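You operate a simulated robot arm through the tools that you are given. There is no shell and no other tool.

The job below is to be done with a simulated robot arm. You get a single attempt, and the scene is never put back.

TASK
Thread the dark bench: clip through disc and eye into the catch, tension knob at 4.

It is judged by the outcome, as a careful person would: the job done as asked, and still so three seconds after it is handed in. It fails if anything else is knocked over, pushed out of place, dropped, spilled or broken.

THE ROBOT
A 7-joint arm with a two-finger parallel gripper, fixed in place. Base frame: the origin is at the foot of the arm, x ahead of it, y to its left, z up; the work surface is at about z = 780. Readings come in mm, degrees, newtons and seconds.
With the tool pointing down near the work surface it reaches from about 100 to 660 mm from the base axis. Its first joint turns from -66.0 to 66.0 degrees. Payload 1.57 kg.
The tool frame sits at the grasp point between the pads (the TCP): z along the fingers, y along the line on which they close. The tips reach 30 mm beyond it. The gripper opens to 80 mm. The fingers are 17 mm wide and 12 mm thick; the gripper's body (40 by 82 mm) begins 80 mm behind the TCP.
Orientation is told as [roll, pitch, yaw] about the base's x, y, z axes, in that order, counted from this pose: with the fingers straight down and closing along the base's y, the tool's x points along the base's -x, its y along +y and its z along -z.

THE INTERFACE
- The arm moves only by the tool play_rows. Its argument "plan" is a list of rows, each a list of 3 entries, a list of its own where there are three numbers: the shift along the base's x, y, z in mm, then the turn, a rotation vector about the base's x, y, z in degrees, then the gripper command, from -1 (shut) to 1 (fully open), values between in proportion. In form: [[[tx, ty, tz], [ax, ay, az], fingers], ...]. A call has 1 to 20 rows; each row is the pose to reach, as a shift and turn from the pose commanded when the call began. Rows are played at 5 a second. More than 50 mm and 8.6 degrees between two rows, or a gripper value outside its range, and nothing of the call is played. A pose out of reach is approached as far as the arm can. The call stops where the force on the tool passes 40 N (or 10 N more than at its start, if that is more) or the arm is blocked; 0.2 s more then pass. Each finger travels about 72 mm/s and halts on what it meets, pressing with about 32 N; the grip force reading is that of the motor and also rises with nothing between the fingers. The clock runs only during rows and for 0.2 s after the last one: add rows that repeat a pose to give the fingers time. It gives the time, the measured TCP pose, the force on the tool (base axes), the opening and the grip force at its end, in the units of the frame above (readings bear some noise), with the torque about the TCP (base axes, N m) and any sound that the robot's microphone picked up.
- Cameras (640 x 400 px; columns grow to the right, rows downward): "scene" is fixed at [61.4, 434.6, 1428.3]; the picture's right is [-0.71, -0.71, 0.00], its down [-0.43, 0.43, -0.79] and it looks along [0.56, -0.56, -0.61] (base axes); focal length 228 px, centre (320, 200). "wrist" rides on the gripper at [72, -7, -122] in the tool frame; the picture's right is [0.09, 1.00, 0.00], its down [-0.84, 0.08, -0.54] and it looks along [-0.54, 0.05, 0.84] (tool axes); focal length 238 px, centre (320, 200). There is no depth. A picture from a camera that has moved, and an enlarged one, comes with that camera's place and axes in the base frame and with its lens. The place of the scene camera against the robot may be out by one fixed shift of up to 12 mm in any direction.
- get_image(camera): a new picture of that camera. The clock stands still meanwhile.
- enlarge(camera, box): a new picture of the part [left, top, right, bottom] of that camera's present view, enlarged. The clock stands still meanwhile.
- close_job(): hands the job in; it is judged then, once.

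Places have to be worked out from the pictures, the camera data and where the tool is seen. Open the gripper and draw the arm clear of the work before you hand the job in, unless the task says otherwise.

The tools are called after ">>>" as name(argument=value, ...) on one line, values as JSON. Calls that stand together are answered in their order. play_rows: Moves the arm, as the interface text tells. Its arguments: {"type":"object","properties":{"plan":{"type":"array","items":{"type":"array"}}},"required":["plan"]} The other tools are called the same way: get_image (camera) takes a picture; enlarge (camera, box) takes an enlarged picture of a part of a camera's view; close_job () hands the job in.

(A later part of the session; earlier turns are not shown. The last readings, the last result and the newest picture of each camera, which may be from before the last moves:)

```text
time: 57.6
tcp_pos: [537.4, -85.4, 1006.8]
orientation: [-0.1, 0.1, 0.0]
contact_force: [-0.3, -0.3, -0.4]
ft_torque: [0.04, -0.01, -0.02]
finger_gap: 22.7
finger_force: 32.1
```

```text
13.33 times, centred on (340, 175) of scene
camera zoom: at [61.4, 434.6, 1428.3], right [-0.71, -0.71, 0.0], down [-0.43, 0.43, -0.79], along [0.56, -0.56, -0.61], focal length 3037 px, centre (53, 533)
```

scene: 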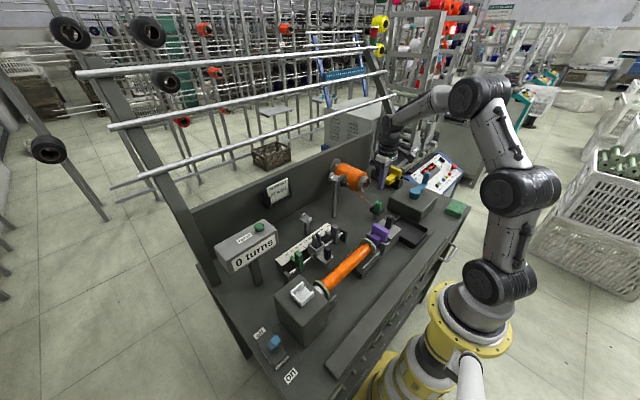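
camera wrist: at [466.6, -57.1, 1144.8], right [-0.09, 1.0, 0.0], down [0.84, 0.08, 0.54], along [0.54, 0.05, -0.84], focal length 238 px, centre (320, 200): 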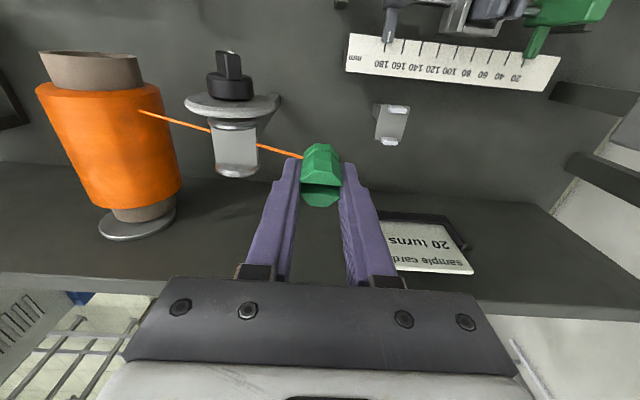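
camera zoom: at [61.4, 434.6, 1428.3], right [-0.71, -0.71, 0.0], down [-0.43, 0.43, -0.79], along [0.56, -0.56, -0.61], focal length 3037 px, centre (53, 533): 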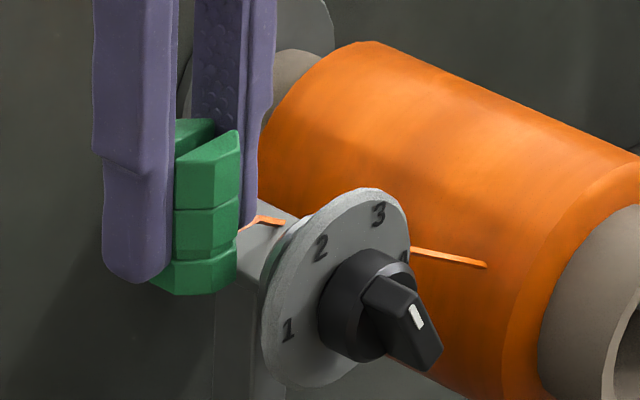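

The thread is now caught: it bends over the plate between the discs. Next I'll carry the clip on in +y and descend ahead of the eye (plate z≈860, gap x≈520–552).

>>> play_rows(plan=[[[0, 5, 0], [0, 0, 0], -1], [[0, 13, 0], [0, 0, 0], -1], [[0, 22, 0], [0, 0, 0], -1], [[0, 32, 0], [0, 0, 0], -1], [[1, 42, 0], [0, 0, 0], -1], [[2, 49, 0], [0, 0, 0], -1], [[2, 52, -4], [0, 0, 0], -1], [[2, 52, -12], [0, 0, 0], -1], [[2, 52, -22], [0, 0, 0], -1], [[2, 52, -32], [0, 0, 0], -1], [[2, 52, -42], [0, 0, 0], -1], [[2, 52, -52], [0, 0, 0], -1], [[2, 52, -62], [0, 0, 0], -1], [[2, 52, -72], [0, 0, 0], -1], [[2, 52, -80], [0, 0, 0], -1], [[2, 52, -84], [0, 0, 0], -1], [[2, 52, -84], [0, 0, 0], -1]])

>>> get_image(camera="wrist")

>>> enlarge(camera="wrist", box=[270, 90, 430, 190])

>>> enlarge(camera="scene", box=[290, 160, 370, 230])

```text
time: 61.2
tcp_pos: [540.4, -33.7, 921.8]
orientation: [0.0, 0.0, 0.0]
contact_force: [-0.6, 0.3, 0.3]
ft_torque: [-0.01, -0.01, 0.01]
finger_gap: 22.9
finger_force: 32.0
```

```text
taken
camera wrist: at [469.3, -41.7, 1044.5], right [-0.09, 1.0, 0.0], down [0.84, 0.08, 0.54], along [0.54, 0.05, -0.84], focal length 238 px, centre (320, 200)
```

wrist: 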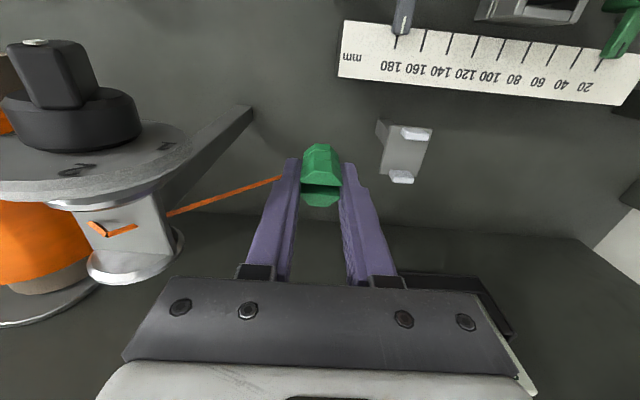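

```text
4.00 times, centred on (350, 140) of wrist
camera zoom: at [469.3, -41.7, 1044.5], right [-0.09, 1.0, 0.0], down [0.84, 0.08, 0.54], along [0.54, 0.05, -0.84], focal length 953 px, centre (200, 440)
```

zoom: 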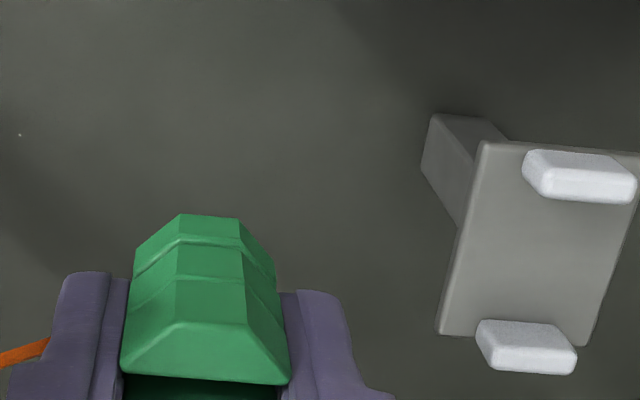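

```text
5.71 times, centred on (330, 195) of scene
camera zoom: at [61.4, 434.6, 1428.3], right [-0.71, -0.71, 0.0], down [-0.43, 0.43, -0.79], along [0.56, -0.56, -0.61], focal length 1302 px, centre (263, 229)
```

zoom: 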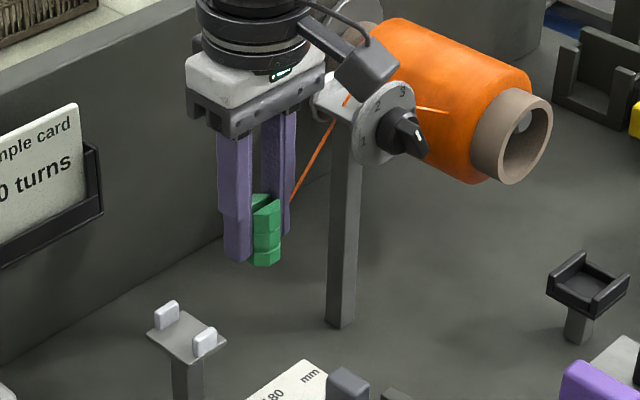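

The thread is routed over the disc. The eye measures x 521.5–552 (middle 536.8), post tops at ≈872 and plate at ≈862. I'll lower to TCP z≈905, slide between the posts and feel for the plate.

>>> play_rows(plan=[[[0.5, 6, -4], [0, 0, 0], -1], [[0.9, 14, -10], [0, 0, 0], -1], [[0.9, 20, -15], [0, 0, 0], -1], [[0.9, 24, -17], [0, 0, 0], -1], [[0.9, 29, -17], [0, 0, 0], -1], [[0.9, 35, -17], [0, 0, 0], -1], [[0.9, 41, -17], [0, 0, 0], -1], [[0.9, 47, -17], [0, 0, 0], -1], [[0.9, 53, -17], [0, 0, 0], -1], [[0.9, 59, -17], [0, 0, 0], -1], [[0.9, 64, -17], [0, 0, 0], -1], [[0.9, 66, -17], [0, 0, 0], -1], [[0.9, 66, -17], [0, 0, 0], -1]])

>>> enlarge(camera="wrist", box=[260, 100, 380, 190])

>>> enlarge(camera="scene", box=[290, 190, 338, 235])

```text
time: 64.0
tcp_pos: [541.2, 31.6, 905.7]
orientation: [0.0, 0.0, 0.0]
contact_force: [0.6, 0.5, 0.8]
ft_torque: [0.04, 0.02, 0.0]
finger_gap: 23.0
finger_force: 32.2
```

```text
4.44 times, centred on (320, 145) of wrist
camera zoom: at [470.3, 24.4, 1027.7], right [-0.09, 1.0, 0.0], down [0.84, 0.08, 0.54], along [0.54, 0.05, -0.84], focal length 1059 px, centre (320, 444)
```

zoom: 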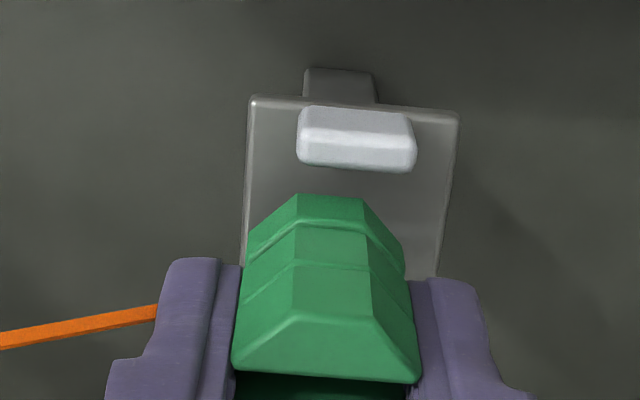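

```text
8.89 times, centred on (314, 212) of scene
camera zoom: at [61.4, 434.6, 1428.3], right [-0.71, -0.71, 0.0], down [-0.43, 0.43, -0.79], along [0.56, -0.56, -0.61], focal length 2024 px, centre (373, 89)
```

zoom: 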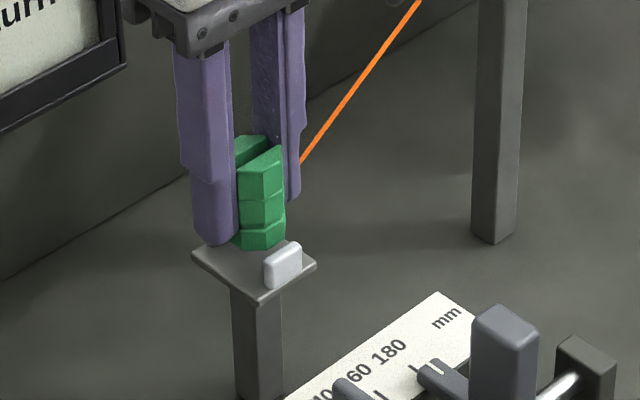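

There's no contact between the posts. I'll probe downward for the plate.

>>> play_rows(plan=[[[0, 0, -1.5], [0, 0, 0], -1], [[0, 0, -3], [0, 0, 0], -1], [[0, 0, -4.5], [0, 0, 0], -1], [[0, 0, -5], [0, 0, 0], -1], [[0, 0, -5], [0, 0, 0], -1]])

>>> play_rows(plan=[[[0, 0, -0.5], [0, 0, 0], -1], [[0, 0, -1], [0, 0, 0], -1], [[0, 0, -1], [0, 0, 0], -1]])

>>> play_rows(plan=[[[0, 0, -0.5], [0, 0, 0], -1], [[0, 0, -1], [0, 0, 0], -1], [[0, 0, -1], [0, 0, 0], -1]])

```text
time: 65.2
tcp_pos: [540.5, 32.3, 901.8]
orientation: [0.0, 0.0, 0.0]
contact_force: [-0.5, 0.5, -0.3]
ft_torque: [-0.02, 0.0, -0.03]
finger_gap: 22.8
finger_force: 32.1
```

```text
time: 66.0
tcp_pos: [541.4, 30.9, 900.3]
orientation: [0.0, 0.0, 0.0]
contact_force: [-0.4, -0.1, -0.1]
ft_torque: [0.02, 0.01, 0.01]
finger_gap: 22.9
finger_force: 32.0
```

```text
time: 66.8
tcp_pos: [540.3, 31.5, 899.4]
orientation: [0.0, 0.0, 0.1]
contact_force: [-0.2, -0.2, -0.6]
ft_torque: [-0.02, -0.02, -0.03]
finger_gap: 22.7
finger_force: 32.8
```

No contact yet at 898.4, so I'll go on down in single millimetres.

>>> play_rows(plan=[[[0, 0, -0.5], [0, 0, 0], -1], [[0, 0, -1], [0, 0, 0], -1], [[0, 0, -1], [0, 0, 0], -1]])

>>> play_rows(plan=[[[0, 0, -0.5], [0, 0, 0], -1], [[0, 0, -1], [0, 0, 0], -1], [[0, 0, -1], [0, 0, 0], -1]])

>>> enlarge(camera="scene", box=[290, 190, 338, 235])

```text
time: 67.6
tcp_pos: [541.3, 31.4, 898.1]
orientation: [0.0, 0.1, -0.1]
contact_force: [-0.4, 0.5, 0.9]
ft_torque: [0.03, -0.02, 0.01]
finger_gap: 22.7
finger_force: 31.7
```

```text
time: 68.4
tcp_pos: [541.2, 31.4, 896.5]
orientation: [0.0, 0.0, 0.0]
contact_force: [0.7, 0.3, 0.9]
ft_torque: [-0.02, -0.02, -0.02]
finger_gap: 22.7
finger_force: 32.2
```

```text
8.89 times, centred on (314, 212) of scene
camera zoom: at [61.4, 434.6, 1428.3], right [-0.71, -0.71, 0.0], down [-0.43, 0.43, -0.79], along [0.56, -0.56, -0.61], focal length 2024 px, centre (373, 89)
```

zoom: 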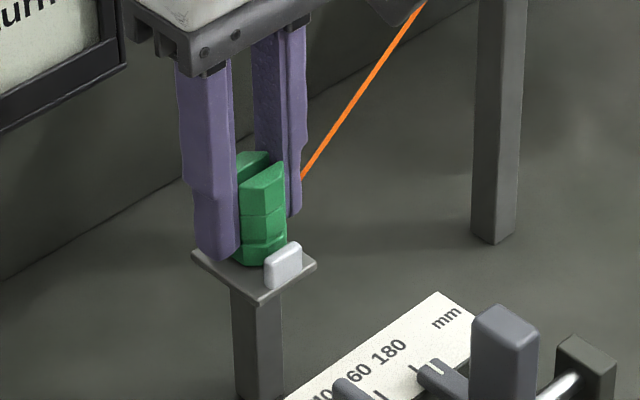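

The clip is close to the plate. I'll keep going in small steps.

>>> play_rows(plan=[[[0, 0, -0.5], [0, 0, 0], -1], [[0, 0, -1], [0, 0, 0], -1], [[0, 0, -1], [0, 0, 0], -1]])

>>> play_rows(plan=[[[0, 0, -0.5], [0, 0, 0], -1], [[0, 0, -1], [0, 0, 0], -1], [[0, 0, -1], [0, 0, 0], -1]])

```text
time: 69.2
tcp_pos: [540.3, 30.8, 895.7]
orientation: [-0.1, 0.1, 0.0]
contact_force: [0.5, -1.0, 0.5]
ft_torque: [-0.05, -0.01, 0.04]
finger_gap: 22.6
finger_force: 31.9
```

```text
time: 70.0
tcp_pos: [541.5, 31.7, 894.8]
orientation: [0.0, 0.0, 0.0]
contact_force: [-4.1, 1.1, 6.6]
ft_torque: [0.03, 0.12, -0.04]
finger_gap: 22.7
finger_force: 31.7
```

I felt the plate at ≈894.8. I'll raise about 1.2 mm, ease -0.8 mm in x, back out in -y and then slide all the way through the eye to +y.

>>> play_rows(plan=[[[-0.4, 0, 0.8], [0, 0, 0], -1], [[-0.8, 0, 1.4], [0, 0, 0], -1], [[-0.8, -6, 1.4], [0, 0, 0], -1], [[-0.8, -14, 1.4], [0, 0, 0], -1], [[-0.8, -22, 1.4], [0, 0, 0], -1], [[-0.8, -30, 1.4], [0, 0, 0], -1], [[-0.8, -34, 1.4], [0, 0, 0], -1], [[-0.8, -29, 1.4], [0, 0, 0], -1], [[-0.8, -23, 1.4], [0, 0, 0], -1], [[-0.8, -17, 1.4], [0, 0, 0], -1], [[-0.8, -11, 1.4], [0, 0, 0], -1], [[-0.8, -5, 1.4], [0, 0, 0], -1], [[-0.8, 0, 1.4], [0, 0, 0], -1], [[-0.8, 5, 1.4], [0, 0, 0], -1], [[-0.8, 10, 1.4], [0, 0, 0], -1], [[-0.8, 16, 1.4], [0, 0, 0], -1], [[-0.8, 22, 1.4], [0, 0, 0], -1], [[-0.8, 28, 1.4], [0, 0, 0], -1], [[-0.8, 34, 1.4], [0, 0, 0], -1], [[-0.8, 38, 1.4], [0, 0, 0], -1]])

>>> enlarge(camera="wrist", box=[160, 90, 340, 200])

>>> enlarge(camera="scene", box=[280, 170, 370, 240])

```text
time: 74.2
tcp_pos: [540.1, 68.4, 896.3]
orientation: [0.0, 0.0, 0.0]
contact_force: [0.4, 0.3, -0.5]
ft_torque: [0.0, -0.01, -0.02]
finger_gap: 22.8
finger_force: 31.3
```

```text
3.56 times, centred on (250, 145) of wrist
camera zoom: at [469.0, 62.0, 1018.0], right [-0.09, 1.0, 0.0], down [0.84, 0.08, 0.54], along [0.54, 0.05, -0.84], focal length 848 px, centre (569, 396)
```

zoom: 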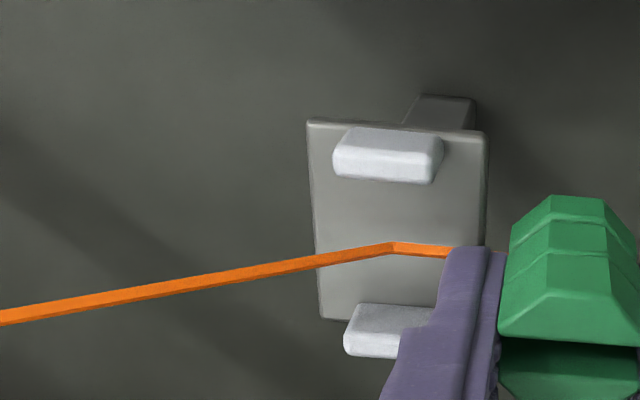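

```text
5.71 times, centred on (325, 205) of scene
camera zoom: at [61.4, 434.6, 1428.3], right [-0.71, -0.71, 0.0], down [-0.43, 0.43, -0.79], along [0.56, -0.56, -0.61], focal length 1302 px, centre (291, 171)
```

zoom: 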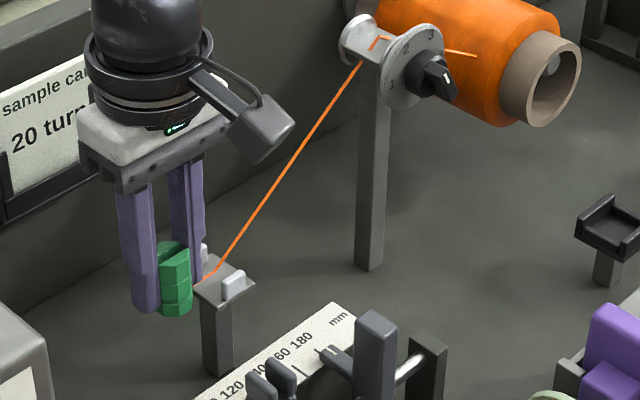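

The eye has caught the thread too; it runs spool, disc, eye, clip. Now I'll raise the clip and carry it toward the white catch on the motor box near (299,258), keeping high and clear of the counter.

>>> play_rows(plan=[[[0, 4, 3], [0, 0, 0], -1], [[0, 8, 10], [0, 0, 0], -1], [[0, 10, 20], [0, 0, 0], -1], [[0, 10, 32], [0, 0, 0], -1], [[0, 10, 44], [0, 0, 0], -1], [[0, 10, 57], [0, 0, 0], -1], [[0, 10, 70], [0, 0, 0], -1], [[0, 10, 83], [0, 0, 0], -1], [[0, 10, 96], [0, 0, 0], -1], [[0, 10, 109], [0, 0, 0], -1], [[0, 10, 122], [0, 0, 0], -1], [[-3, 11, 134], [0, 0, 0], -1], [[-8, 14, 142], [0, 0, 0], -1], [[-16, 19, 146], [0, 0, 0], -1], [[-26, 26, 148], [0, 0, 0], -1], [[-37, 34, 148], [0, 0, 0], -1], [[-48, 42, 148], [0, 0, 0], -1], [[-58, 49, 148], [0, 0, 0], -1], [[-64, 53, 148], [0, 0, 0], -1], [[-64, 53, 148], [0, 0, 0], -1]])

>>> play_rows(plan=[[[-5, 4, 0], [0, 0, 0], -1], [[-14, 10, 0], [0, 0, 0], -1], [[-25, 18, 0], [0, 0, 0], -1], [[-37, 26, 0], [0, 0, 0], -1], [[-49, 34, 0], [0, 0, 0], -1], [[-61, 42, 0], [0, 0, 0], -1], [[-73, 50, 0], [0, 0, 0], -1], [[-85, 58, 0], [0, 0, 0], -1], [[-97, 66, 0], [0, 0, 0], -1], [[-109, 74, 0], [0, 0, 0], -1], [[-120, 80, 0], [0, 0, 0], -1], [[-128, 84, 0], [0, 0, 0], -1], [[-132, 86, 0], [0, 0, 0], -1], [[-132, 86, 0], [0, 0, 0], -1]])

>>> get_image(camera="wrist")

>>> get_image(camera="scene")

```text
time: 78.4
tcp_pos: [475.2, 121.3, 1043.2]
orientation: [0.0, 0.1, 0.1]
contact_force: [-0.7, 0.0, -0.1]
ft_torque: [0.03, -0.02, 0.05]
finger_gap: 22.8
finger_force: 32.0
```

```text
time: 81.4
tcp_pos: [343.9, 208.5, 1045.6]
orientation: [0.0, 0.1, 0.0]
contact_force: [-0.4, -0.1, -0.7]
ft_torque: [-0.05, 0.02, -0.01]
finger_gap: 22.9
finger_force: 32.0
```

```text
taken
camera wrist: at [273.5, 201.4, 1166.3], right [-0.09, 1.0, 0.0], down [0.84, 0.08, 0.54], along [0.54, 0.05, -0.84], focal length 238 px, centre (320, 200)
```

wrist: 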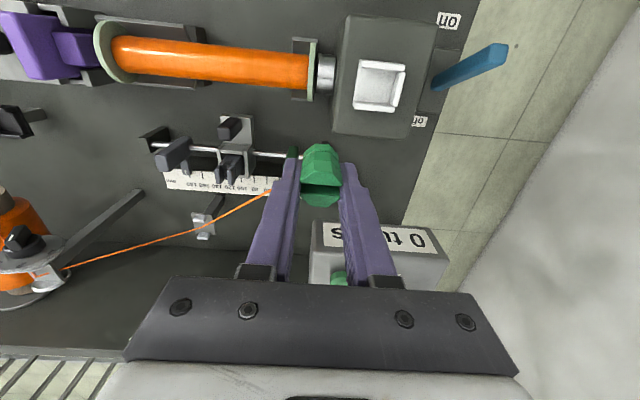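

```text
taken
```

scene: 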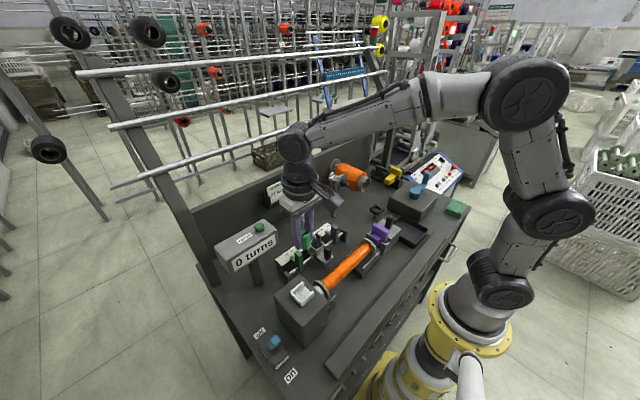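

The routing still holds. I'll zoom in on the white catch and measure it from here.

>>> enlarge(camera="wrist", box=[330, 40, 430, 130])

>>> enlarge(camera="wrist", box=[200, 110, 300, 200])

```text
4.44 times, centred on (380, 85) of wrist
camera zoom: at [273.5, 201.4, 1166.3], right [-0.09, 1.0, 0.0], down [0.84, 0.08, 0.54], along [0.54, 0.05, -0.84], focal length 1059 px, centre (53, 711)
```

zoom: 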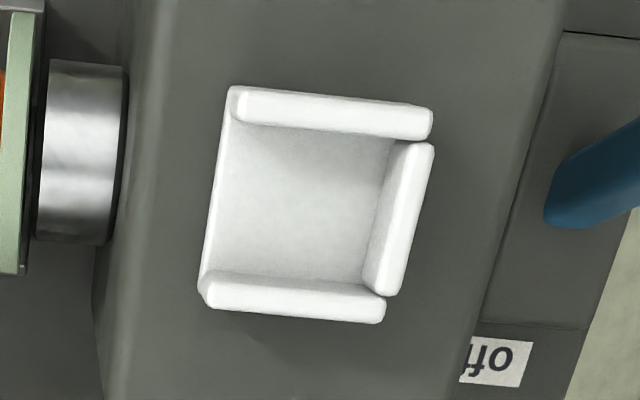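

```text
4.44 times, centred on (250, 155) of wrist
camera zoom: at [273.5, 201.4, 1166.3], right [-0.09, 1.0, 0.0], down [0.84, 0.08, 0.54], along [0.54, 0.05, -0.84], focal length 1059 px, centre (631, 400)
```

zoom: 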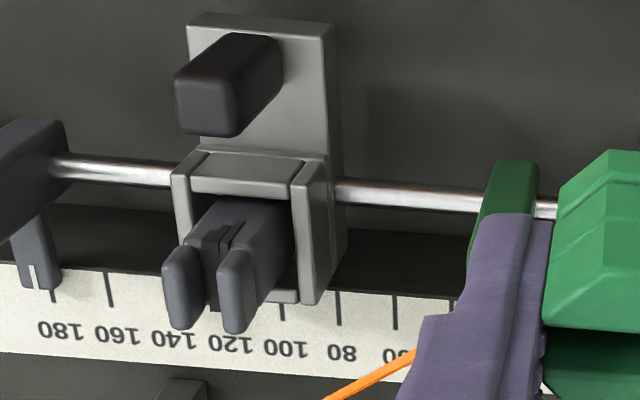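

The catch measures: inner x≈285–315 (middle 300), +y wall inner face at y≈275, open edge at y≈240, wall tops ≈921.5 and floor ≈909. My fingertips sit only 5 mm above the clip's bottom. So I'll set the clip down nearer the open side (y≈249), regrip higher above the walls, then slide it in.

>>> play_rows(plan=[[[-5, 5, 0], [0, 0, 0], -1], [[-14, 14, 0], [0, 0, 0], -1], [[-24, 24, 0], [0, 0, 0], -1], [[-33, 33, -3], [0, 0, 0], -1], [[-38, 39, -10], [0, 0, 0], -1], [[-40, 41, -20], [0, 0, 0], -1], [[-40, 41, -32], [0, 0, 0], -1], [[-40, 41, -44], [0, 0, 0], -1], [[-40, 41, -54], [0, 0, 0], -1], [[-40, 41, -60], [0, 0, 0], -1], [[-40, 41, -60], [0, 0, 0], -1]])

>>> enlarge(camera="wrist", box=[240, 90, 400, 190])

>>> enlarge(camera="scene", box=[270, 250, 340, 310])

```text
time: 83.8
tcp_pos: [305.2, 249.9, 984.8]
orientation: [0.0, -0.1, 0.0]
contact_force: [0.0, 0.4, -0.1]
ft_torque: [0.05, 0.01, -0.02]
finger_gap: 22.8
finger_force: 32.1
```

```text
4.00 times, centred on (320, 140) of wrist
camera zoom: at [233.6, 243.1, 1107.4], right [-0.09, 1.0, 0.0], down [0.84, 0.08, 0.54], along [0.54, 0.05, -0.84], focal length 953 px, centre (320, 440)
```

zoom: 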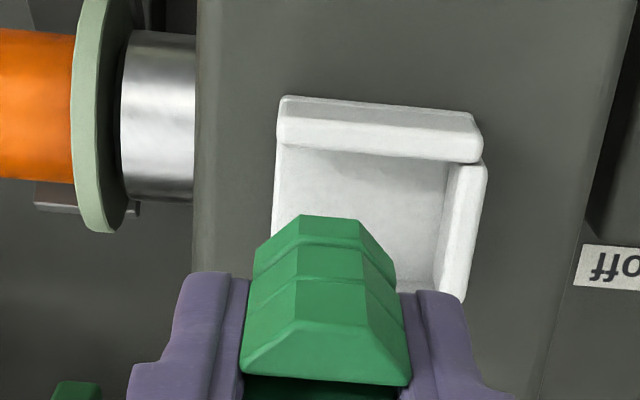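

```text
6.67 times, centred on (305, 280) of scene
camera zoom: at [61.4, 434.6, 1428.3], right [-0.71, -0.71, 0.0], down [-0.43, 0.43, -0.79], along [0.56, -0.56, -0.61], focal length 1518 px, centre (420, -333)
```

zoom: 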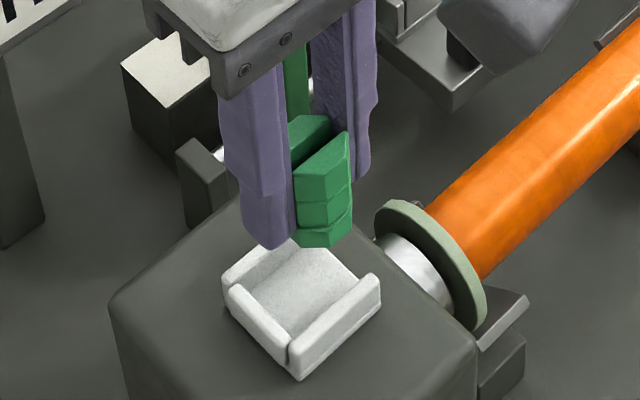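

The measurements agree. The clip is aligned with the catch's open side, so I'll descend to about 6 mm above the expected floor and then probe.

>>> play_rows(plan=[[[0.7, 0, -4], [0, 0, 0], -1], [[0.7, 0, -10], [0, 0, 0], -1], [[0.7, 0, -16], [0, 0, 0], -1], [[0.7, 0, -22], [0, 0, 0], -1], [[0.7, 0, -27], [0, 0, 0], -1], [[0.7, 0, -31], [0, 0, 0], -1], [[0.7, 0, -33], [0, 0, 0], -1], [[0.7, 0, -33], [0, 0, 0], -1]])

>>> enlarge(camera="wrist", box=[240, 90, 400, 190])

>>> enlarge(camera="scene", box=[280, 260, 325, 305])

```text
time: 85.6
tcp_pos: [305.6, 250.1, 951.0]
orientation: [0.0, 0.0, 0.1]
contact_force: [-0.2, -0.1, 0.8]
ft_torque: [0.0, 0.01, 0.01]
finger_gap: 22.7
finger_force: 32.1
```

```text
4.00 times, centred on (320, 140) of wrist
camera zoom: at [234.2, 242.4, 1073.6], right [-0.09, 1.0, 0.0], down [0.84, 0.08, 0.54], along [0.54, 0.05, -0.84], focal length 953 px, centre (320, 440)
```

zoom: 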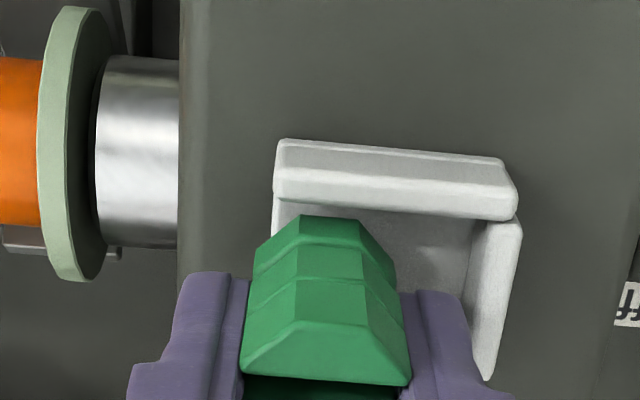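

```text
8.89 times, centred on (302, 282) of scene
camera zoom: at [61.4, 434.6, 1428.3], right [-0.71, -0.71, 0.0], down [-0.43, 0.43, -0.79], along [0.56, -0.56, -0.61], focal length 2024 px, centre (476, -533)
```

zoom: 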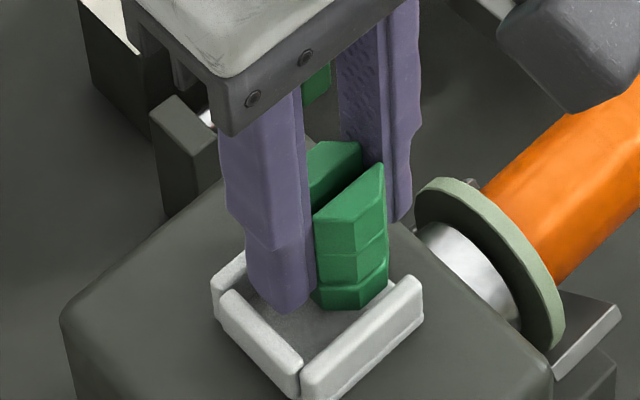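

The clip is inside the walls and clear of them. I'll probe down for the floor.

>>> play_rows(plan=[[[0, 0, -1.5], [0, 0, 0], -1], [[0, 0, -3], [0, 0, 0], -1], [[0, 0, -4], [0, 0, 0], -1], [[0, 0, -4], [0, 0, 0], -1]])

>>> play_rows(plan=[[[0, 0, -0.5], [0, 0, 0], -1], [[0, 0, -1], [0, 0, 0], -1], [[0, 0, -1], [0, 0, 0], -1]])

>>> play_rows(plan=[[[0, 0, -0.5], [0, 0, 0], -1], [[0, 0, -1], [0, 0, 0], -1], [[0, 0, -1], [0, 0, 0], -1]])

```text
time: 86.6
tcp_pos: [305.3, 250.6, 947.2]
orientation: [-0.1, 0.0, 0.0]
contact_force: [0.1, 0.9, -0.9]
ft_torque: [0.01, -0.02, 0.0]
finger_gap: 23.0
finger_force: 32.0
```

```text
time: 87.4
tcp_pos: [304.5, 249.6, 945.7]
orientation: [0.0, 0.0, 0.0]
contact_force: [0.0, 0.1, -0.5]
ft_torque: [-0.01, 0.03, 0.0]
finger_gap: 22.8
finger_force: 32.2
```

```text
time: 88.2
tcp_pos: [304.2, 249.4, 945.5]
orientation: [-0.1, -0.1, 0.0]
contact_force: [0.5, -0.2, 0.1]
ft_torque: [-0.02, 0.03, -0.01]
finger_gap: 22.8
finger_force: 32.0
```

No contact yet at 944.8, so I'll continue.

>>> play_rows(plan=[[[0, 0, -0.5], [0, 0, 0], -1], [[0, 0, -1], [0, 0, 0], -1], [[0, 0, -1], [0, 0, 0], -1]])

>>> play_rows(plan=[[[0, 0, -0.5], [0, 0, 0], -1], [[0, 0, -1], [0, 0, 0], -1], [[0, 0, -1], [0, 0, 0], -1]])

>>> play_rows(plan=[[[0, 0, -0.5], [0, 0, 0], -1], [[0, 0, -1], [0, 0, 0], -1], [[0, 0, -1], [0, 0, 0], -1]])

```text
time: 89.0
tcp_pos: [305.7, 250.3, 944.4]
orientation: [0.1, -0.1, 0.0]
contact_force: [-3.4, -2.3, 14.5]
ft_torque: [-0.12, 0.12, 0.02]
finger_gap: 22.8
finger_force: 32.4
```

```text
time: 89.8
tcp_pos: [306.4, 249.9, 945.1]
orientation: [0.2, -0.4, 0.0]
contact_force: [0.1, -2.8, 22.5]
ft_torque: [-0.14, 0.1, 0.03]
finger_gap: 22.6
finger_force: 31.6
```

```text
time: 90.6
tcp_pos: [305.0, 250.0, 944.0]
orientation: [0.2, -0.2, 0.0]
contact_force: [2.4, 0.0, 23.7]
ft_torque: [-0.06, -0.03, -0.02]
finger_gap: 22.9
finger_force: 32.3
```

The floor is felt at TCP ≈944.3. I'll relieve the pressure and look at the seating before opening.

>>> play_rows(plan=[[[0, 0, 1], [0, 0, 0], -1], [[0, 0, 2], [0, 0, 0], -1], [[0, 0, 2], [0, 0, 0], -1]])

>>> enlarge(camera="wrist", box=[260, 110, 380, 200])

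>>> enlarge(camera="scene", box=[280, 260, 325, 305])

```text
time: 91.4
tcp_pos: [304.5, 249.2, 943.0]
orientation: [0.1, 0.0, 0.0]
contact_force: [4.3, 3.7, 11.7]
ft_torque: [0.09, -0.18, 0.01]
finger_gap: 22.5
finger_force: 32.5
```

```text
4.44 times, centred on (320, 155) of wrist
camera zoom: at [234.0, 242.1, 1065.8], right [-0.09, 1.0, 0.0], down [0.84, 0.08, 0.54], along [0.54, 0.05, -0.84], focal length 1059 px, centre (320, 400)
```

zoom: 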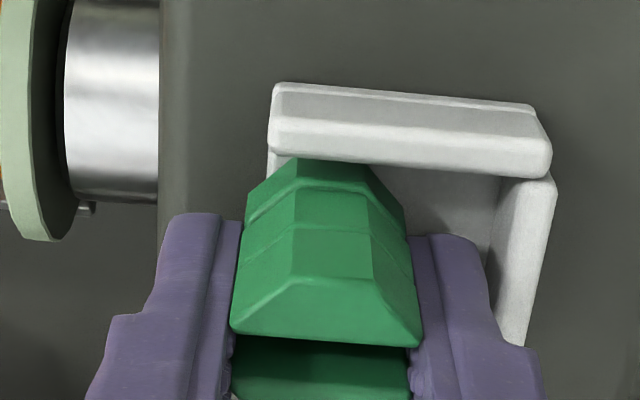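

```text
8.89 times, centred on (302, 282) of scene
camera zoom: at [61.4, 434.6, 1428.3], right [-0.71, -0.71, 0.0], down [-0.43, 0.43, -0.79], along [0.56, -0.56, -0.61], focal length 2024 px, centre (476, -533)
```

zoom: 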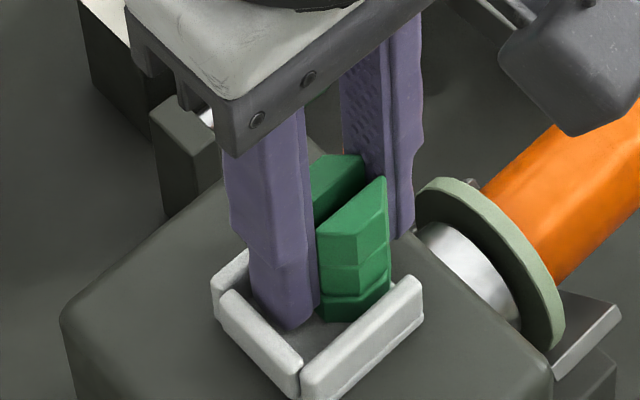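

The clip stands on the catch floor. I'll open the fingers slightly to release it (the +y finger has about 2 mm to the wall), then check.

>>> play_rows(plan=[[[0, 0, 0.3], [0, 0, 0], -0.4], [[0, 0, 0.3], [0, 0, 0], -0.36], [[0, 0, 0.3], [0, 0, 0], -0.34], [[0, 0, 0.3], [0, 0, 0], -0.34]])

>>> enlarge(camera="wrist", box=[260, 110, 380, 200])

>>> enlarge(camera="scene", box=[280, 260, 325, 305])

```text
time: 92.4
tcp_pos: [304.3, 248.8, 945.7]
orientation: [-0.1, 0.1, 0.0]
contact_force: [0.0, -0.5, -0.5]
ft_torque: [-0.02, -0.03, -0.02]
finger_gap: 26.2
finger_force: 0.1
```

```text
4.44 times, centred on (320, 155) of wrist
camera zoom: at [234.3, 242.1, 1066.6], right [-0.09, 1.0, 0.0], down [0.84, 0.08, 0.54], along [0.54, 0.05, -0.84], focal length 1059 px, centre (320, 400)
```

zoom: 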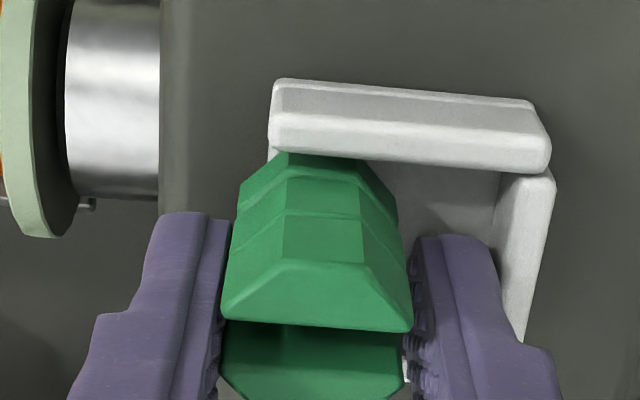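

```text
8.89 times, centred on (302, 282) of scene
camera zoom: at [61.4, 434.6, 1428.3], right [-0.71, -0.71, 0.0], down [-0.43, 0.43, -0.79], along [0.56, -0.56, -0.61], focal length 2024 px, centre (476, -533)
```

zoom: 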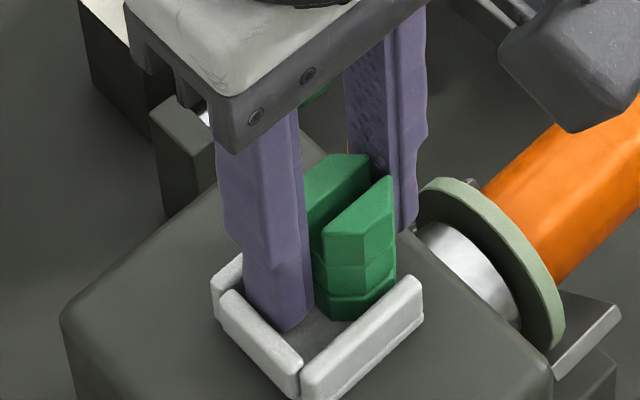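

The clip is free and standing, a little toward the open side. I'll raise the fingers about 11 mm so the tips clear the wall tops while still straddling the clip, then regrip.

>>> play_rows(plan=[[[0, 0, 2], [0, 0, 0], -0.34], [[0, 0, 5], [0, 0, 0], -0.34], [[0, 0, 8], [0, 0, 0], -0.34], [[0, 0, 10.5], [0, 0, 0], -0.34], [[0, 0, 10.5], [0, 0, 0], -0.34]])

>>> enlarge(camera="wrist", box=[260, 110, 380, 200])

>>> enlarge(camera="scene", box=[280, 260, 325, 305])

```text
time: 93.6
tcp_pos: [305.4, 250.2, 954.7]
orientation: [0.0, 0.0, 0.0]
contact_force: [0.4, 0.6, -0.5]
ft_torque: [0.01, -0.01, -0.02]
finger_gap: 26.2
finger_force: 0.1
```

```text
4.44 times, centred on (320, 155) of wrist
camera zoom: at [233.9, 242.6, 1077.4], right [-0.09, 1.0, 0.0], down [0.84, 0.08, 0.54], along [0.54, 0.05, -0.84], focal length 1059 px, centre (320, 400)
```

zoom: 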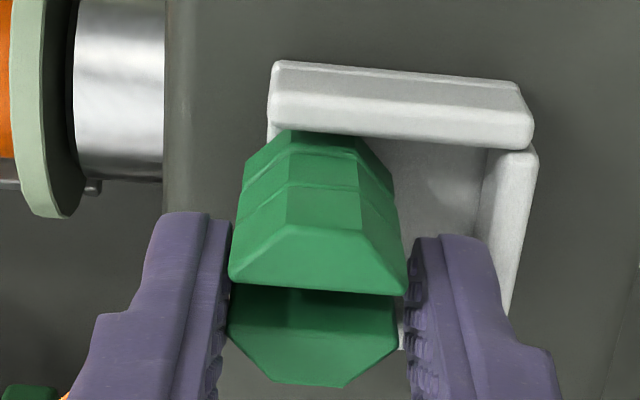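

```text
8.89 times, centred on (302, 282) of scene
camera zoom: at [61.4, 434.6, 1428.3], right [-0.71, -0.71, 0.0], down [-0.43, 0.43, -0.79], along [0.56, -0.56, -0.61], focal length 2024 px, centre (476, -533)
```

zoom: 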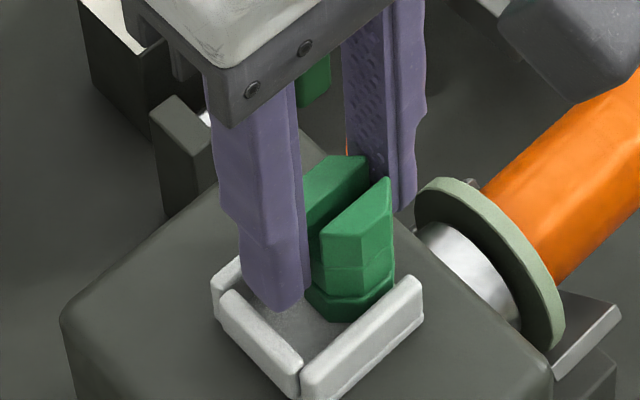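

The clip stands upright just inside the -x wall. I'll close on it again, then slide it +11 mm in y and a hair in +x to the middle of the catch.

>>> play_rows(plan=[[[0, 0, 0], [0, 0, 0], -0.4], [[0, 0, 0], [0, 0, 0], -0.5], [[0, 0, 0], [0, 0, 0], -1], [[0, 0, 0], [0, 0, 0], -1], [[0.5, 1, 0.3], [0, 0, 0], -1], [[1, 3, 0.4], [0, 0, 0], -1], [[1, 5, 0.4], [0, 0, 0], -1], [[1, 7, 0.4], [0, 0, 0], -1], [[1, 9, 0.4], [0, 0, 0], -1], [[1, 11, 0.4], [0, 0, 0], -1], [[1, 11, 0.4], [0, 0, 0], -1]])

>>> enlarge(camera="wrist", box=[260, 110, 380, 200])

>>> enlarge(camera="scene", box=[280, 260, 325, 305])

```text
time: 96.0
tcp_pos: [306.9, 261.2, 955.9]
orientation: [0.1, -0.1, 0.0]
contact_force: [0.8, -0.7, -0.2]
ft_torque: [-0.07, -0.02, -0.02]
finger_gap: 22.7
finger_force: 31.5
```

```text
4.44 times, centred on (320, 155) of wrist
camera zoom: at [235.4, 253.6, 1077.3], right [-0.09, 1.0, 0.0], down [0.84, 0.08, 0.54], along [0.54, 0.05, -0.84], focal length 1059 px, centre (320, 400)
```

zoom: 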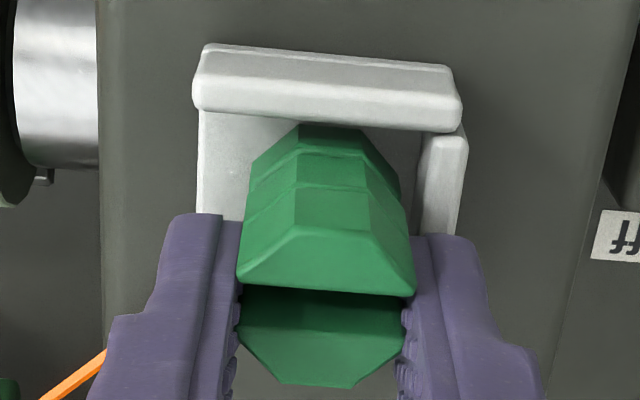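

```text
8.89 times, centred on (302, 282) of scene
camera zoom: at [61.4, 434.6, 1428.3], right [-0.71, -0.71, 0.0], down [-0.43, 0.43, -0.79], along [0.56, -0.56, -0.61], focal length 2024 px, centre (476, -533)
```

zoom: 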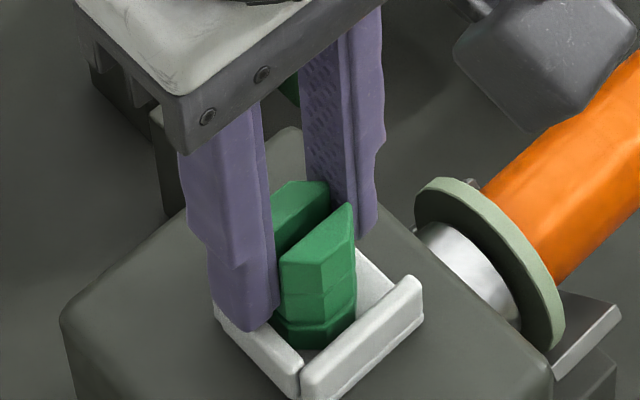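

The clip now stands in the middle of the catch. I'll lower the last half millimetre, open gradually and rise slowly.

>>> play_rows(plan=[[[0, 0, -0.5], [0, 0, 0], -1], [[0, 0, -0.6], [0, 0, 0], -0.41], [[0, 0, -0.6], [0, 0, 0], -0.35], [[0, 0, -0.6], [0, 0, 0], -0.28], [[0, 0, -0.6], [0, 0, 0], -0.2], [[0, 0, -0.6], [0, 0, 0], 0], [[0, 0, -0.6], [0, 0, 0], 0]])

>>> enlarge(camera="wrist", box=[260, 110, 380, 200])

>>> enlarge(camera="scene", box=[280, 260, 325, 305])

```text
time: 97.6
tcp_pos: [305.9, 260.8, 955.5]
orientation: [0.1, 0.1, 0.0]
contact_force: [0.5, 0.4, 1.1]
ft_torque: [0.02, 0.0, -0.02]
finger_gap: 40.0
finger_force: 0.1
```

```text
4.44 times, centred on (320, 155) of wrist
camera zoom: at [234.9, 253.4, 1077.1], right [-0.09, 1.0, 0.0], down [0.84, 0.08, 0.54], along [0.54, 0.05, -0.84], focal length 1059 px, centre (320, 400)
```

zoom: 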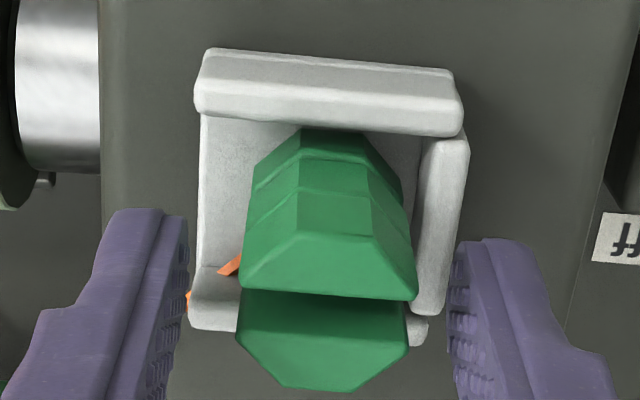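

```text
8.89 times, centred on (302, 282) of scene
camera zoom: at [61.4, 434.6, 1428.3], right [-0.71, -0.71, 0.0], down [-0.43, 0.43, -0.79], along [0.56, -0.56, -0.61], focal length 2024 px, centre (476, -533)
```

zoom: 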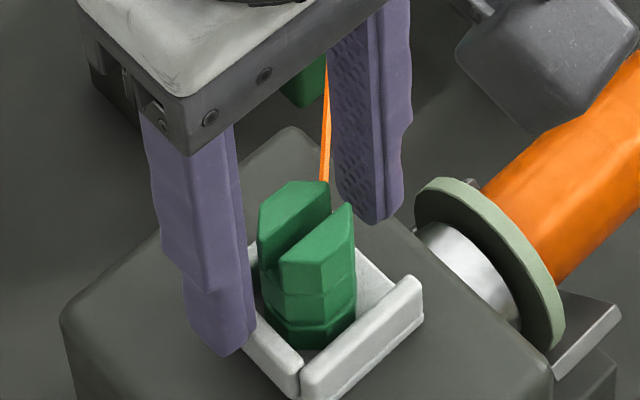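

The clip is released and upright in the catch. I'll rise straight up and check everything.

>>> play_rows(plan=[[[0, 0, 4], [0, 0, 0], 0], [[0, 0, 12], [0, 0, 0], 0], [[0, 0, 24], [0, 0, 0], 0], [[0, 0, 40], [0, 0, 0], 0.2], [[0, 0, 60], [0, 0, 0], 0.2], [[0, 0, 85], [0, 0, 0], 0.2], [[0, 0, 110], [0, 0, 0], 0.2], [[0, 0, 120], [0, 0, 0], 0.2], [[0, 0, 120], [0, 0, 0], 0.2]])

>>> get_image(camera="wrist")

>>> enlarge(camera="scene", box=[250, 150, 410, 310])

>>> enlarge(camera="scene", box=[280, 260, 325, 305])

```text
time: 99.6
tcp_pos: [307.1, 261.4, 1075.3]
orientation: [0.0, 0.0, 0.0]
contact_force: [0.5, -0.5, 0.0]
ft_torque: [-0.01, -0.03, 0.03]
finger_gap: 48.1
finger_force: 0.1
```

```text
taken
camera wrist: at [235.6, 253.3, 1197.6], right [-0.09, 1.0, 0.0], down [0.84, 0.08, 0.54], along [0.54, 0.05, -0.84], focal length 238 px, centre (320, 200)
```

wrist: 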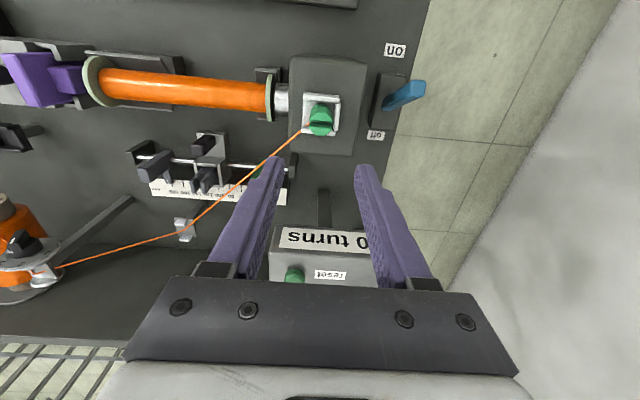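

```text
2.50 times, centred on (330, 230) of scene
camera zoom: at [61.4, 434.6, 1428.3], right [-0.71, -0.71, 0.0], down [-0.43, 0.43, -0.79], along [0.56, -0.56, -0.61], focal length 569 px, centre (295, 125)
```

zoom: 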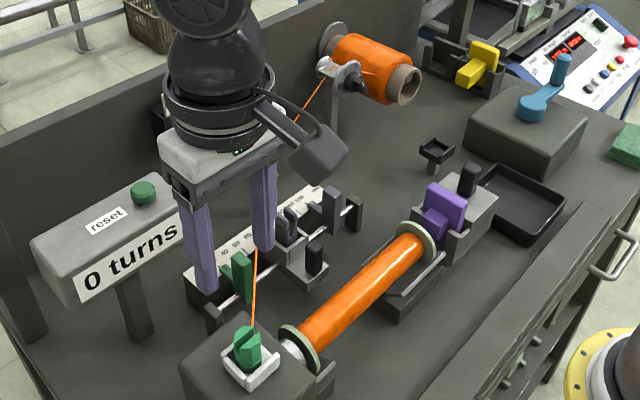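

```text
8.89 times, centred on (302, 282) of scene
camera zoom: at [61.4, 434.6, 1428.3], right [-0.71, -0.71, 0.0], down [-0.43, 0.43, -0.79], along [0.56, -0.56, -0.61], focal length 2024 px, centre (476, -533)
```

zoom: 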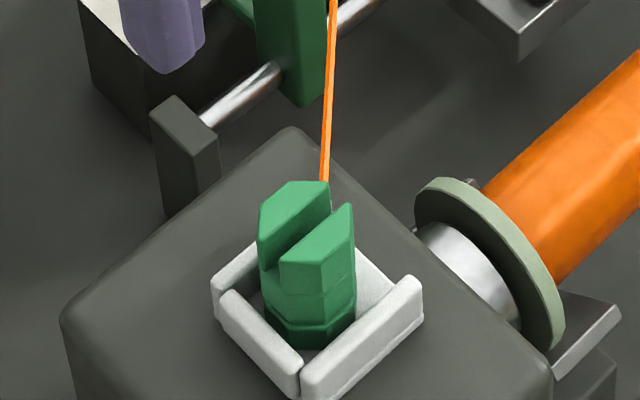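

The clip stands in the catch and the thread runs spool, disc, eye, catch. Next is the knob: I'll move up and over, then tilt the tool to point along +x in front of the dial, in stages.

>>> play_rows(plan=[[[2, -10, 15], [0, 0, 0], 0.2], [[6, -30, 30], [0, 0, 0], 0.2], [[12, -60, 40], [0, -4, 0], 0.2], [[18, -95, 45], [0, -9, 0], 0.2], [[24, -130, 45], [0, -15, 0], 0.2], [[30, -165, 45], [0, -21, 0], 0.2], [[36, -200, 45], [0, -27, 0], 0.2], [[42, -235, 45], [0, -33, 0], 0.2], [[48, -270, 45], [0, -39, 0], 0.2], [[54, -305, 45], [0, -45, 0], 0.2], [[58, -335, 45], [0, -50, 0], 0.2], [[60, -360, 45], [0, -55, 0], 0.2], [[60, -372, 45], [0, -60, 0], 0.2], [[60, -375, 45], [0, -60, 0], 0.2], [[60, -375, 45], [0, -60, 0], 0.2]])

>>> get_image(camera="wrist")

>>> get_image(camera="scene")

```text
time: 102.8
tcp_pos: [364.9, -112.8, 1120.6]
orientation: [0.0, -60.1, 0.0]
contact_force: [-0.9, -0.1, -0.1]
ft_torque: [0.01, 0.0, -0.02]
finger_gap: 48.0
finger_force: 0.1
```

```text
taken
camera wrist: at [224.7, -121.0, 1119.4], right [-0.05, 1.0, -0.08], down [-0.05, 0.08, 1.0], along [1.0, 0.05, 0.05], focal length 238 px, centre (320, 200)
```

wrist: 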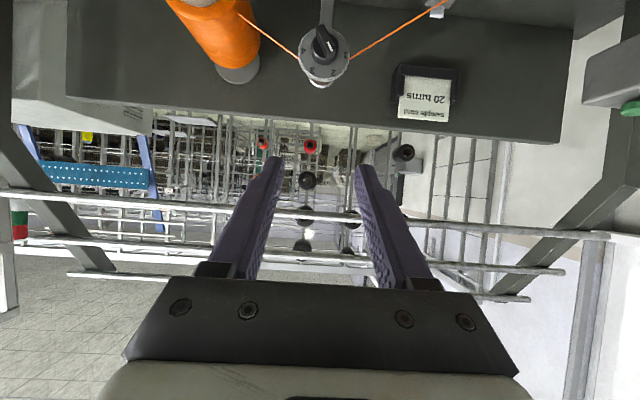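

```text
taken
```

scene: 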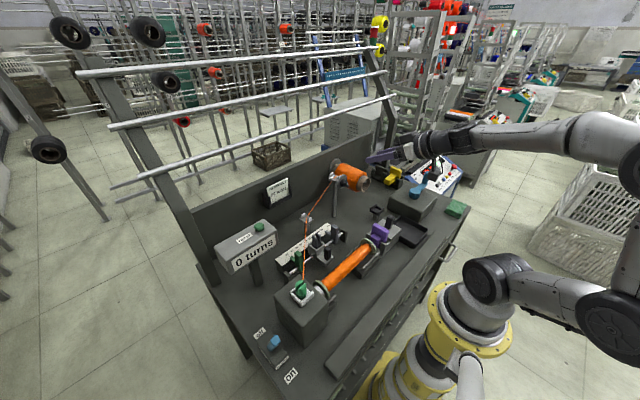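

The whole thread path is visible and the clip is still in the catch. A fully horizontal approach would bring the wrist near the tailstock handle. Instead I'll keep the tool 30° above horizontal and roll it -30° to match the knob's bar, stopping short to look.

>>> play_rows(plan=[[[6, 3, -15], [-4, 0, 0], 0.2], [[13, 7, -37], [-10, 0, 0], 0.2], [[20, 11, -60], [-16, 0, 0], 0.2], [[27, 15, -82], [-22, 0, 0], 0.2], [[34, 19, -102], [-27, 0, 0], 0.2], [[39, 21.3, -115.8], [-30, 0, 0], 0.2], [[39, 21.3, -115.8], [-30, 0, 0], 0.2]])

>>> get_image(camera="wrist")

>>> enlarge(camera="wrist", box=[260, 100, 400, 200])

>>> get_image(camera="scene")

```text
time: 104.4
tcp_pos: [406.0, -93.1, 1002.7]
orientation: [-49.3, -48.6, 41.0]
contact_force: [0.2, 0.3, 0.1]
ft_torque: [0.01, 0.0, 0.03]
finger_gap: 47.9
finger_force: 0.1
```

```text
taken
camera wrist: at [264.7, -99.8, 1005.2], right [-0.05, 0.82, -0.57], down [-0.05, 0.57, 0.82], along [1.0, 0.07, 0.02], focal length 238 px, centre (320, 200)
```

wrist: 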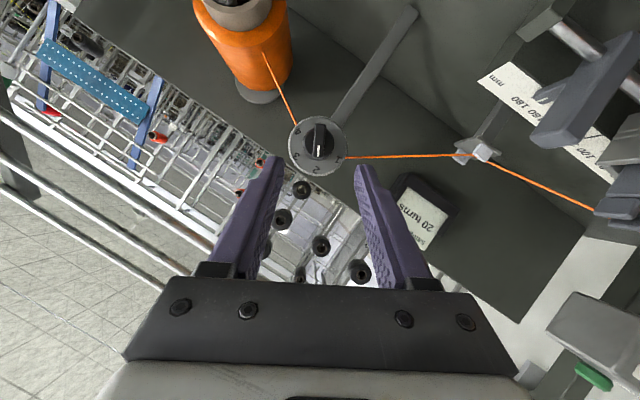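

```text
4.00 times, centred on (330, 150) of wrist
camera zoom: at [264.7, -99.8, 1005.2], right [-0.05, 0.82, -0.57], down [-0.05, 0.57, 0.82], along [1.0, 0.07, 0.02], focal length 953 px, centre (280, 400)
```

zoom: 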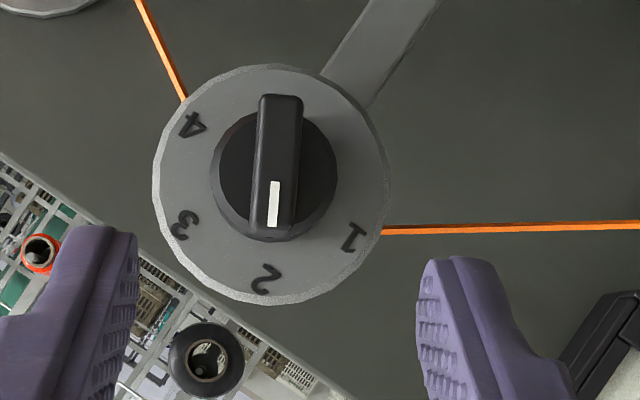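

```text
taken
```

scene: 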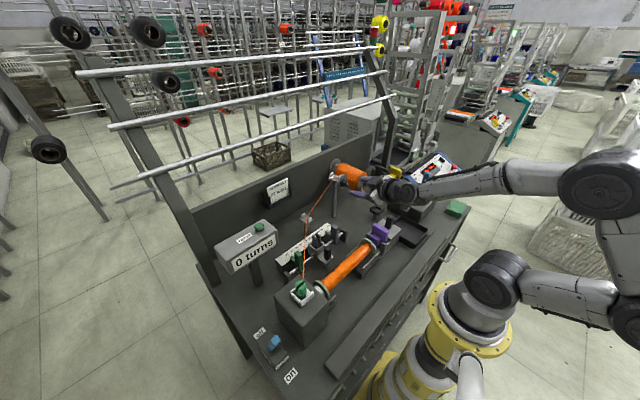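

The bar is nicely aligned with the fingers. The knob axis is at about (y -116.3, z 967.8), with the bar spanning x≈473–487. I'll move in along the tool axis with the fingers straddling the bar.

>>> play_rows(plan=[[[9, -3, -4], [0, 0, 0], 0.2], [[19, -6, -9], [0, 0, 0], 0.2], [[29, -9, -13.5], [0, 0, 0], 0.2], [[38, -11.8, -17.7], [0, 0, 0], 0.2], [[46, -14, -21.4], [0, 0, 0], 0.2], [[51, -15.5, -23.7], [0, 0, 0], 0.2], [[51, -15.5, -23.7], [0, 0, 0], 0.2]])

>>> enlarge(camera="wrist", box=[240, 100, 400, 200])

>>> enlarge(camera="scene", box=[320, 150, 390, 210])

```text
time: 106.0
tcp_pos: [456.9, -108.6, 979.9]
orientation: [-49.1, -48.5, 40.9]
contact_force: [0.2, -0.7, -0.7]
ft_torque: [0.02, 0.02, 0.0]
finger_gap: 48.4
finger_force: 0.1
```

```text
4.00 times, centred on (320, 150) of wrist
camera zoom: at [315.4, -115.6, 983.0], right [-0.05, 0.82, -0.57], down [-0.05, 0.56, 0.82], along [1.0, 0.07, 0.02], focal length 953 px, centre (320, 400)
```

zoom: 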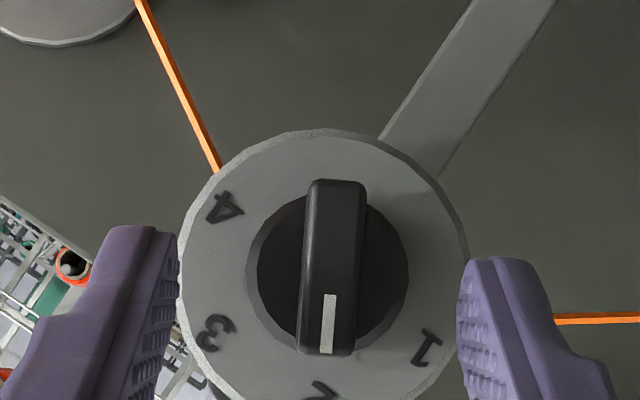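

```text
6.67 times, centred on (355, 180) of scene
camera zoom: at [61.4, 434.6, 1428.3], right [-0.71, -0.71, 0.0], down [-0.43, 0.43, -0.79], along [0.56, -0.56, -0.61], focal length 1518 px, centre (87, 333)
```

zoom: 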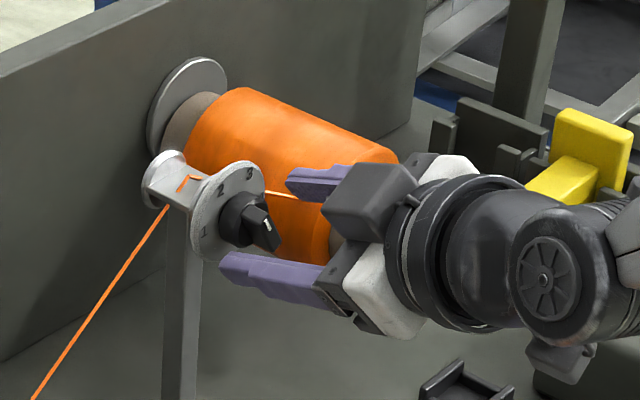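

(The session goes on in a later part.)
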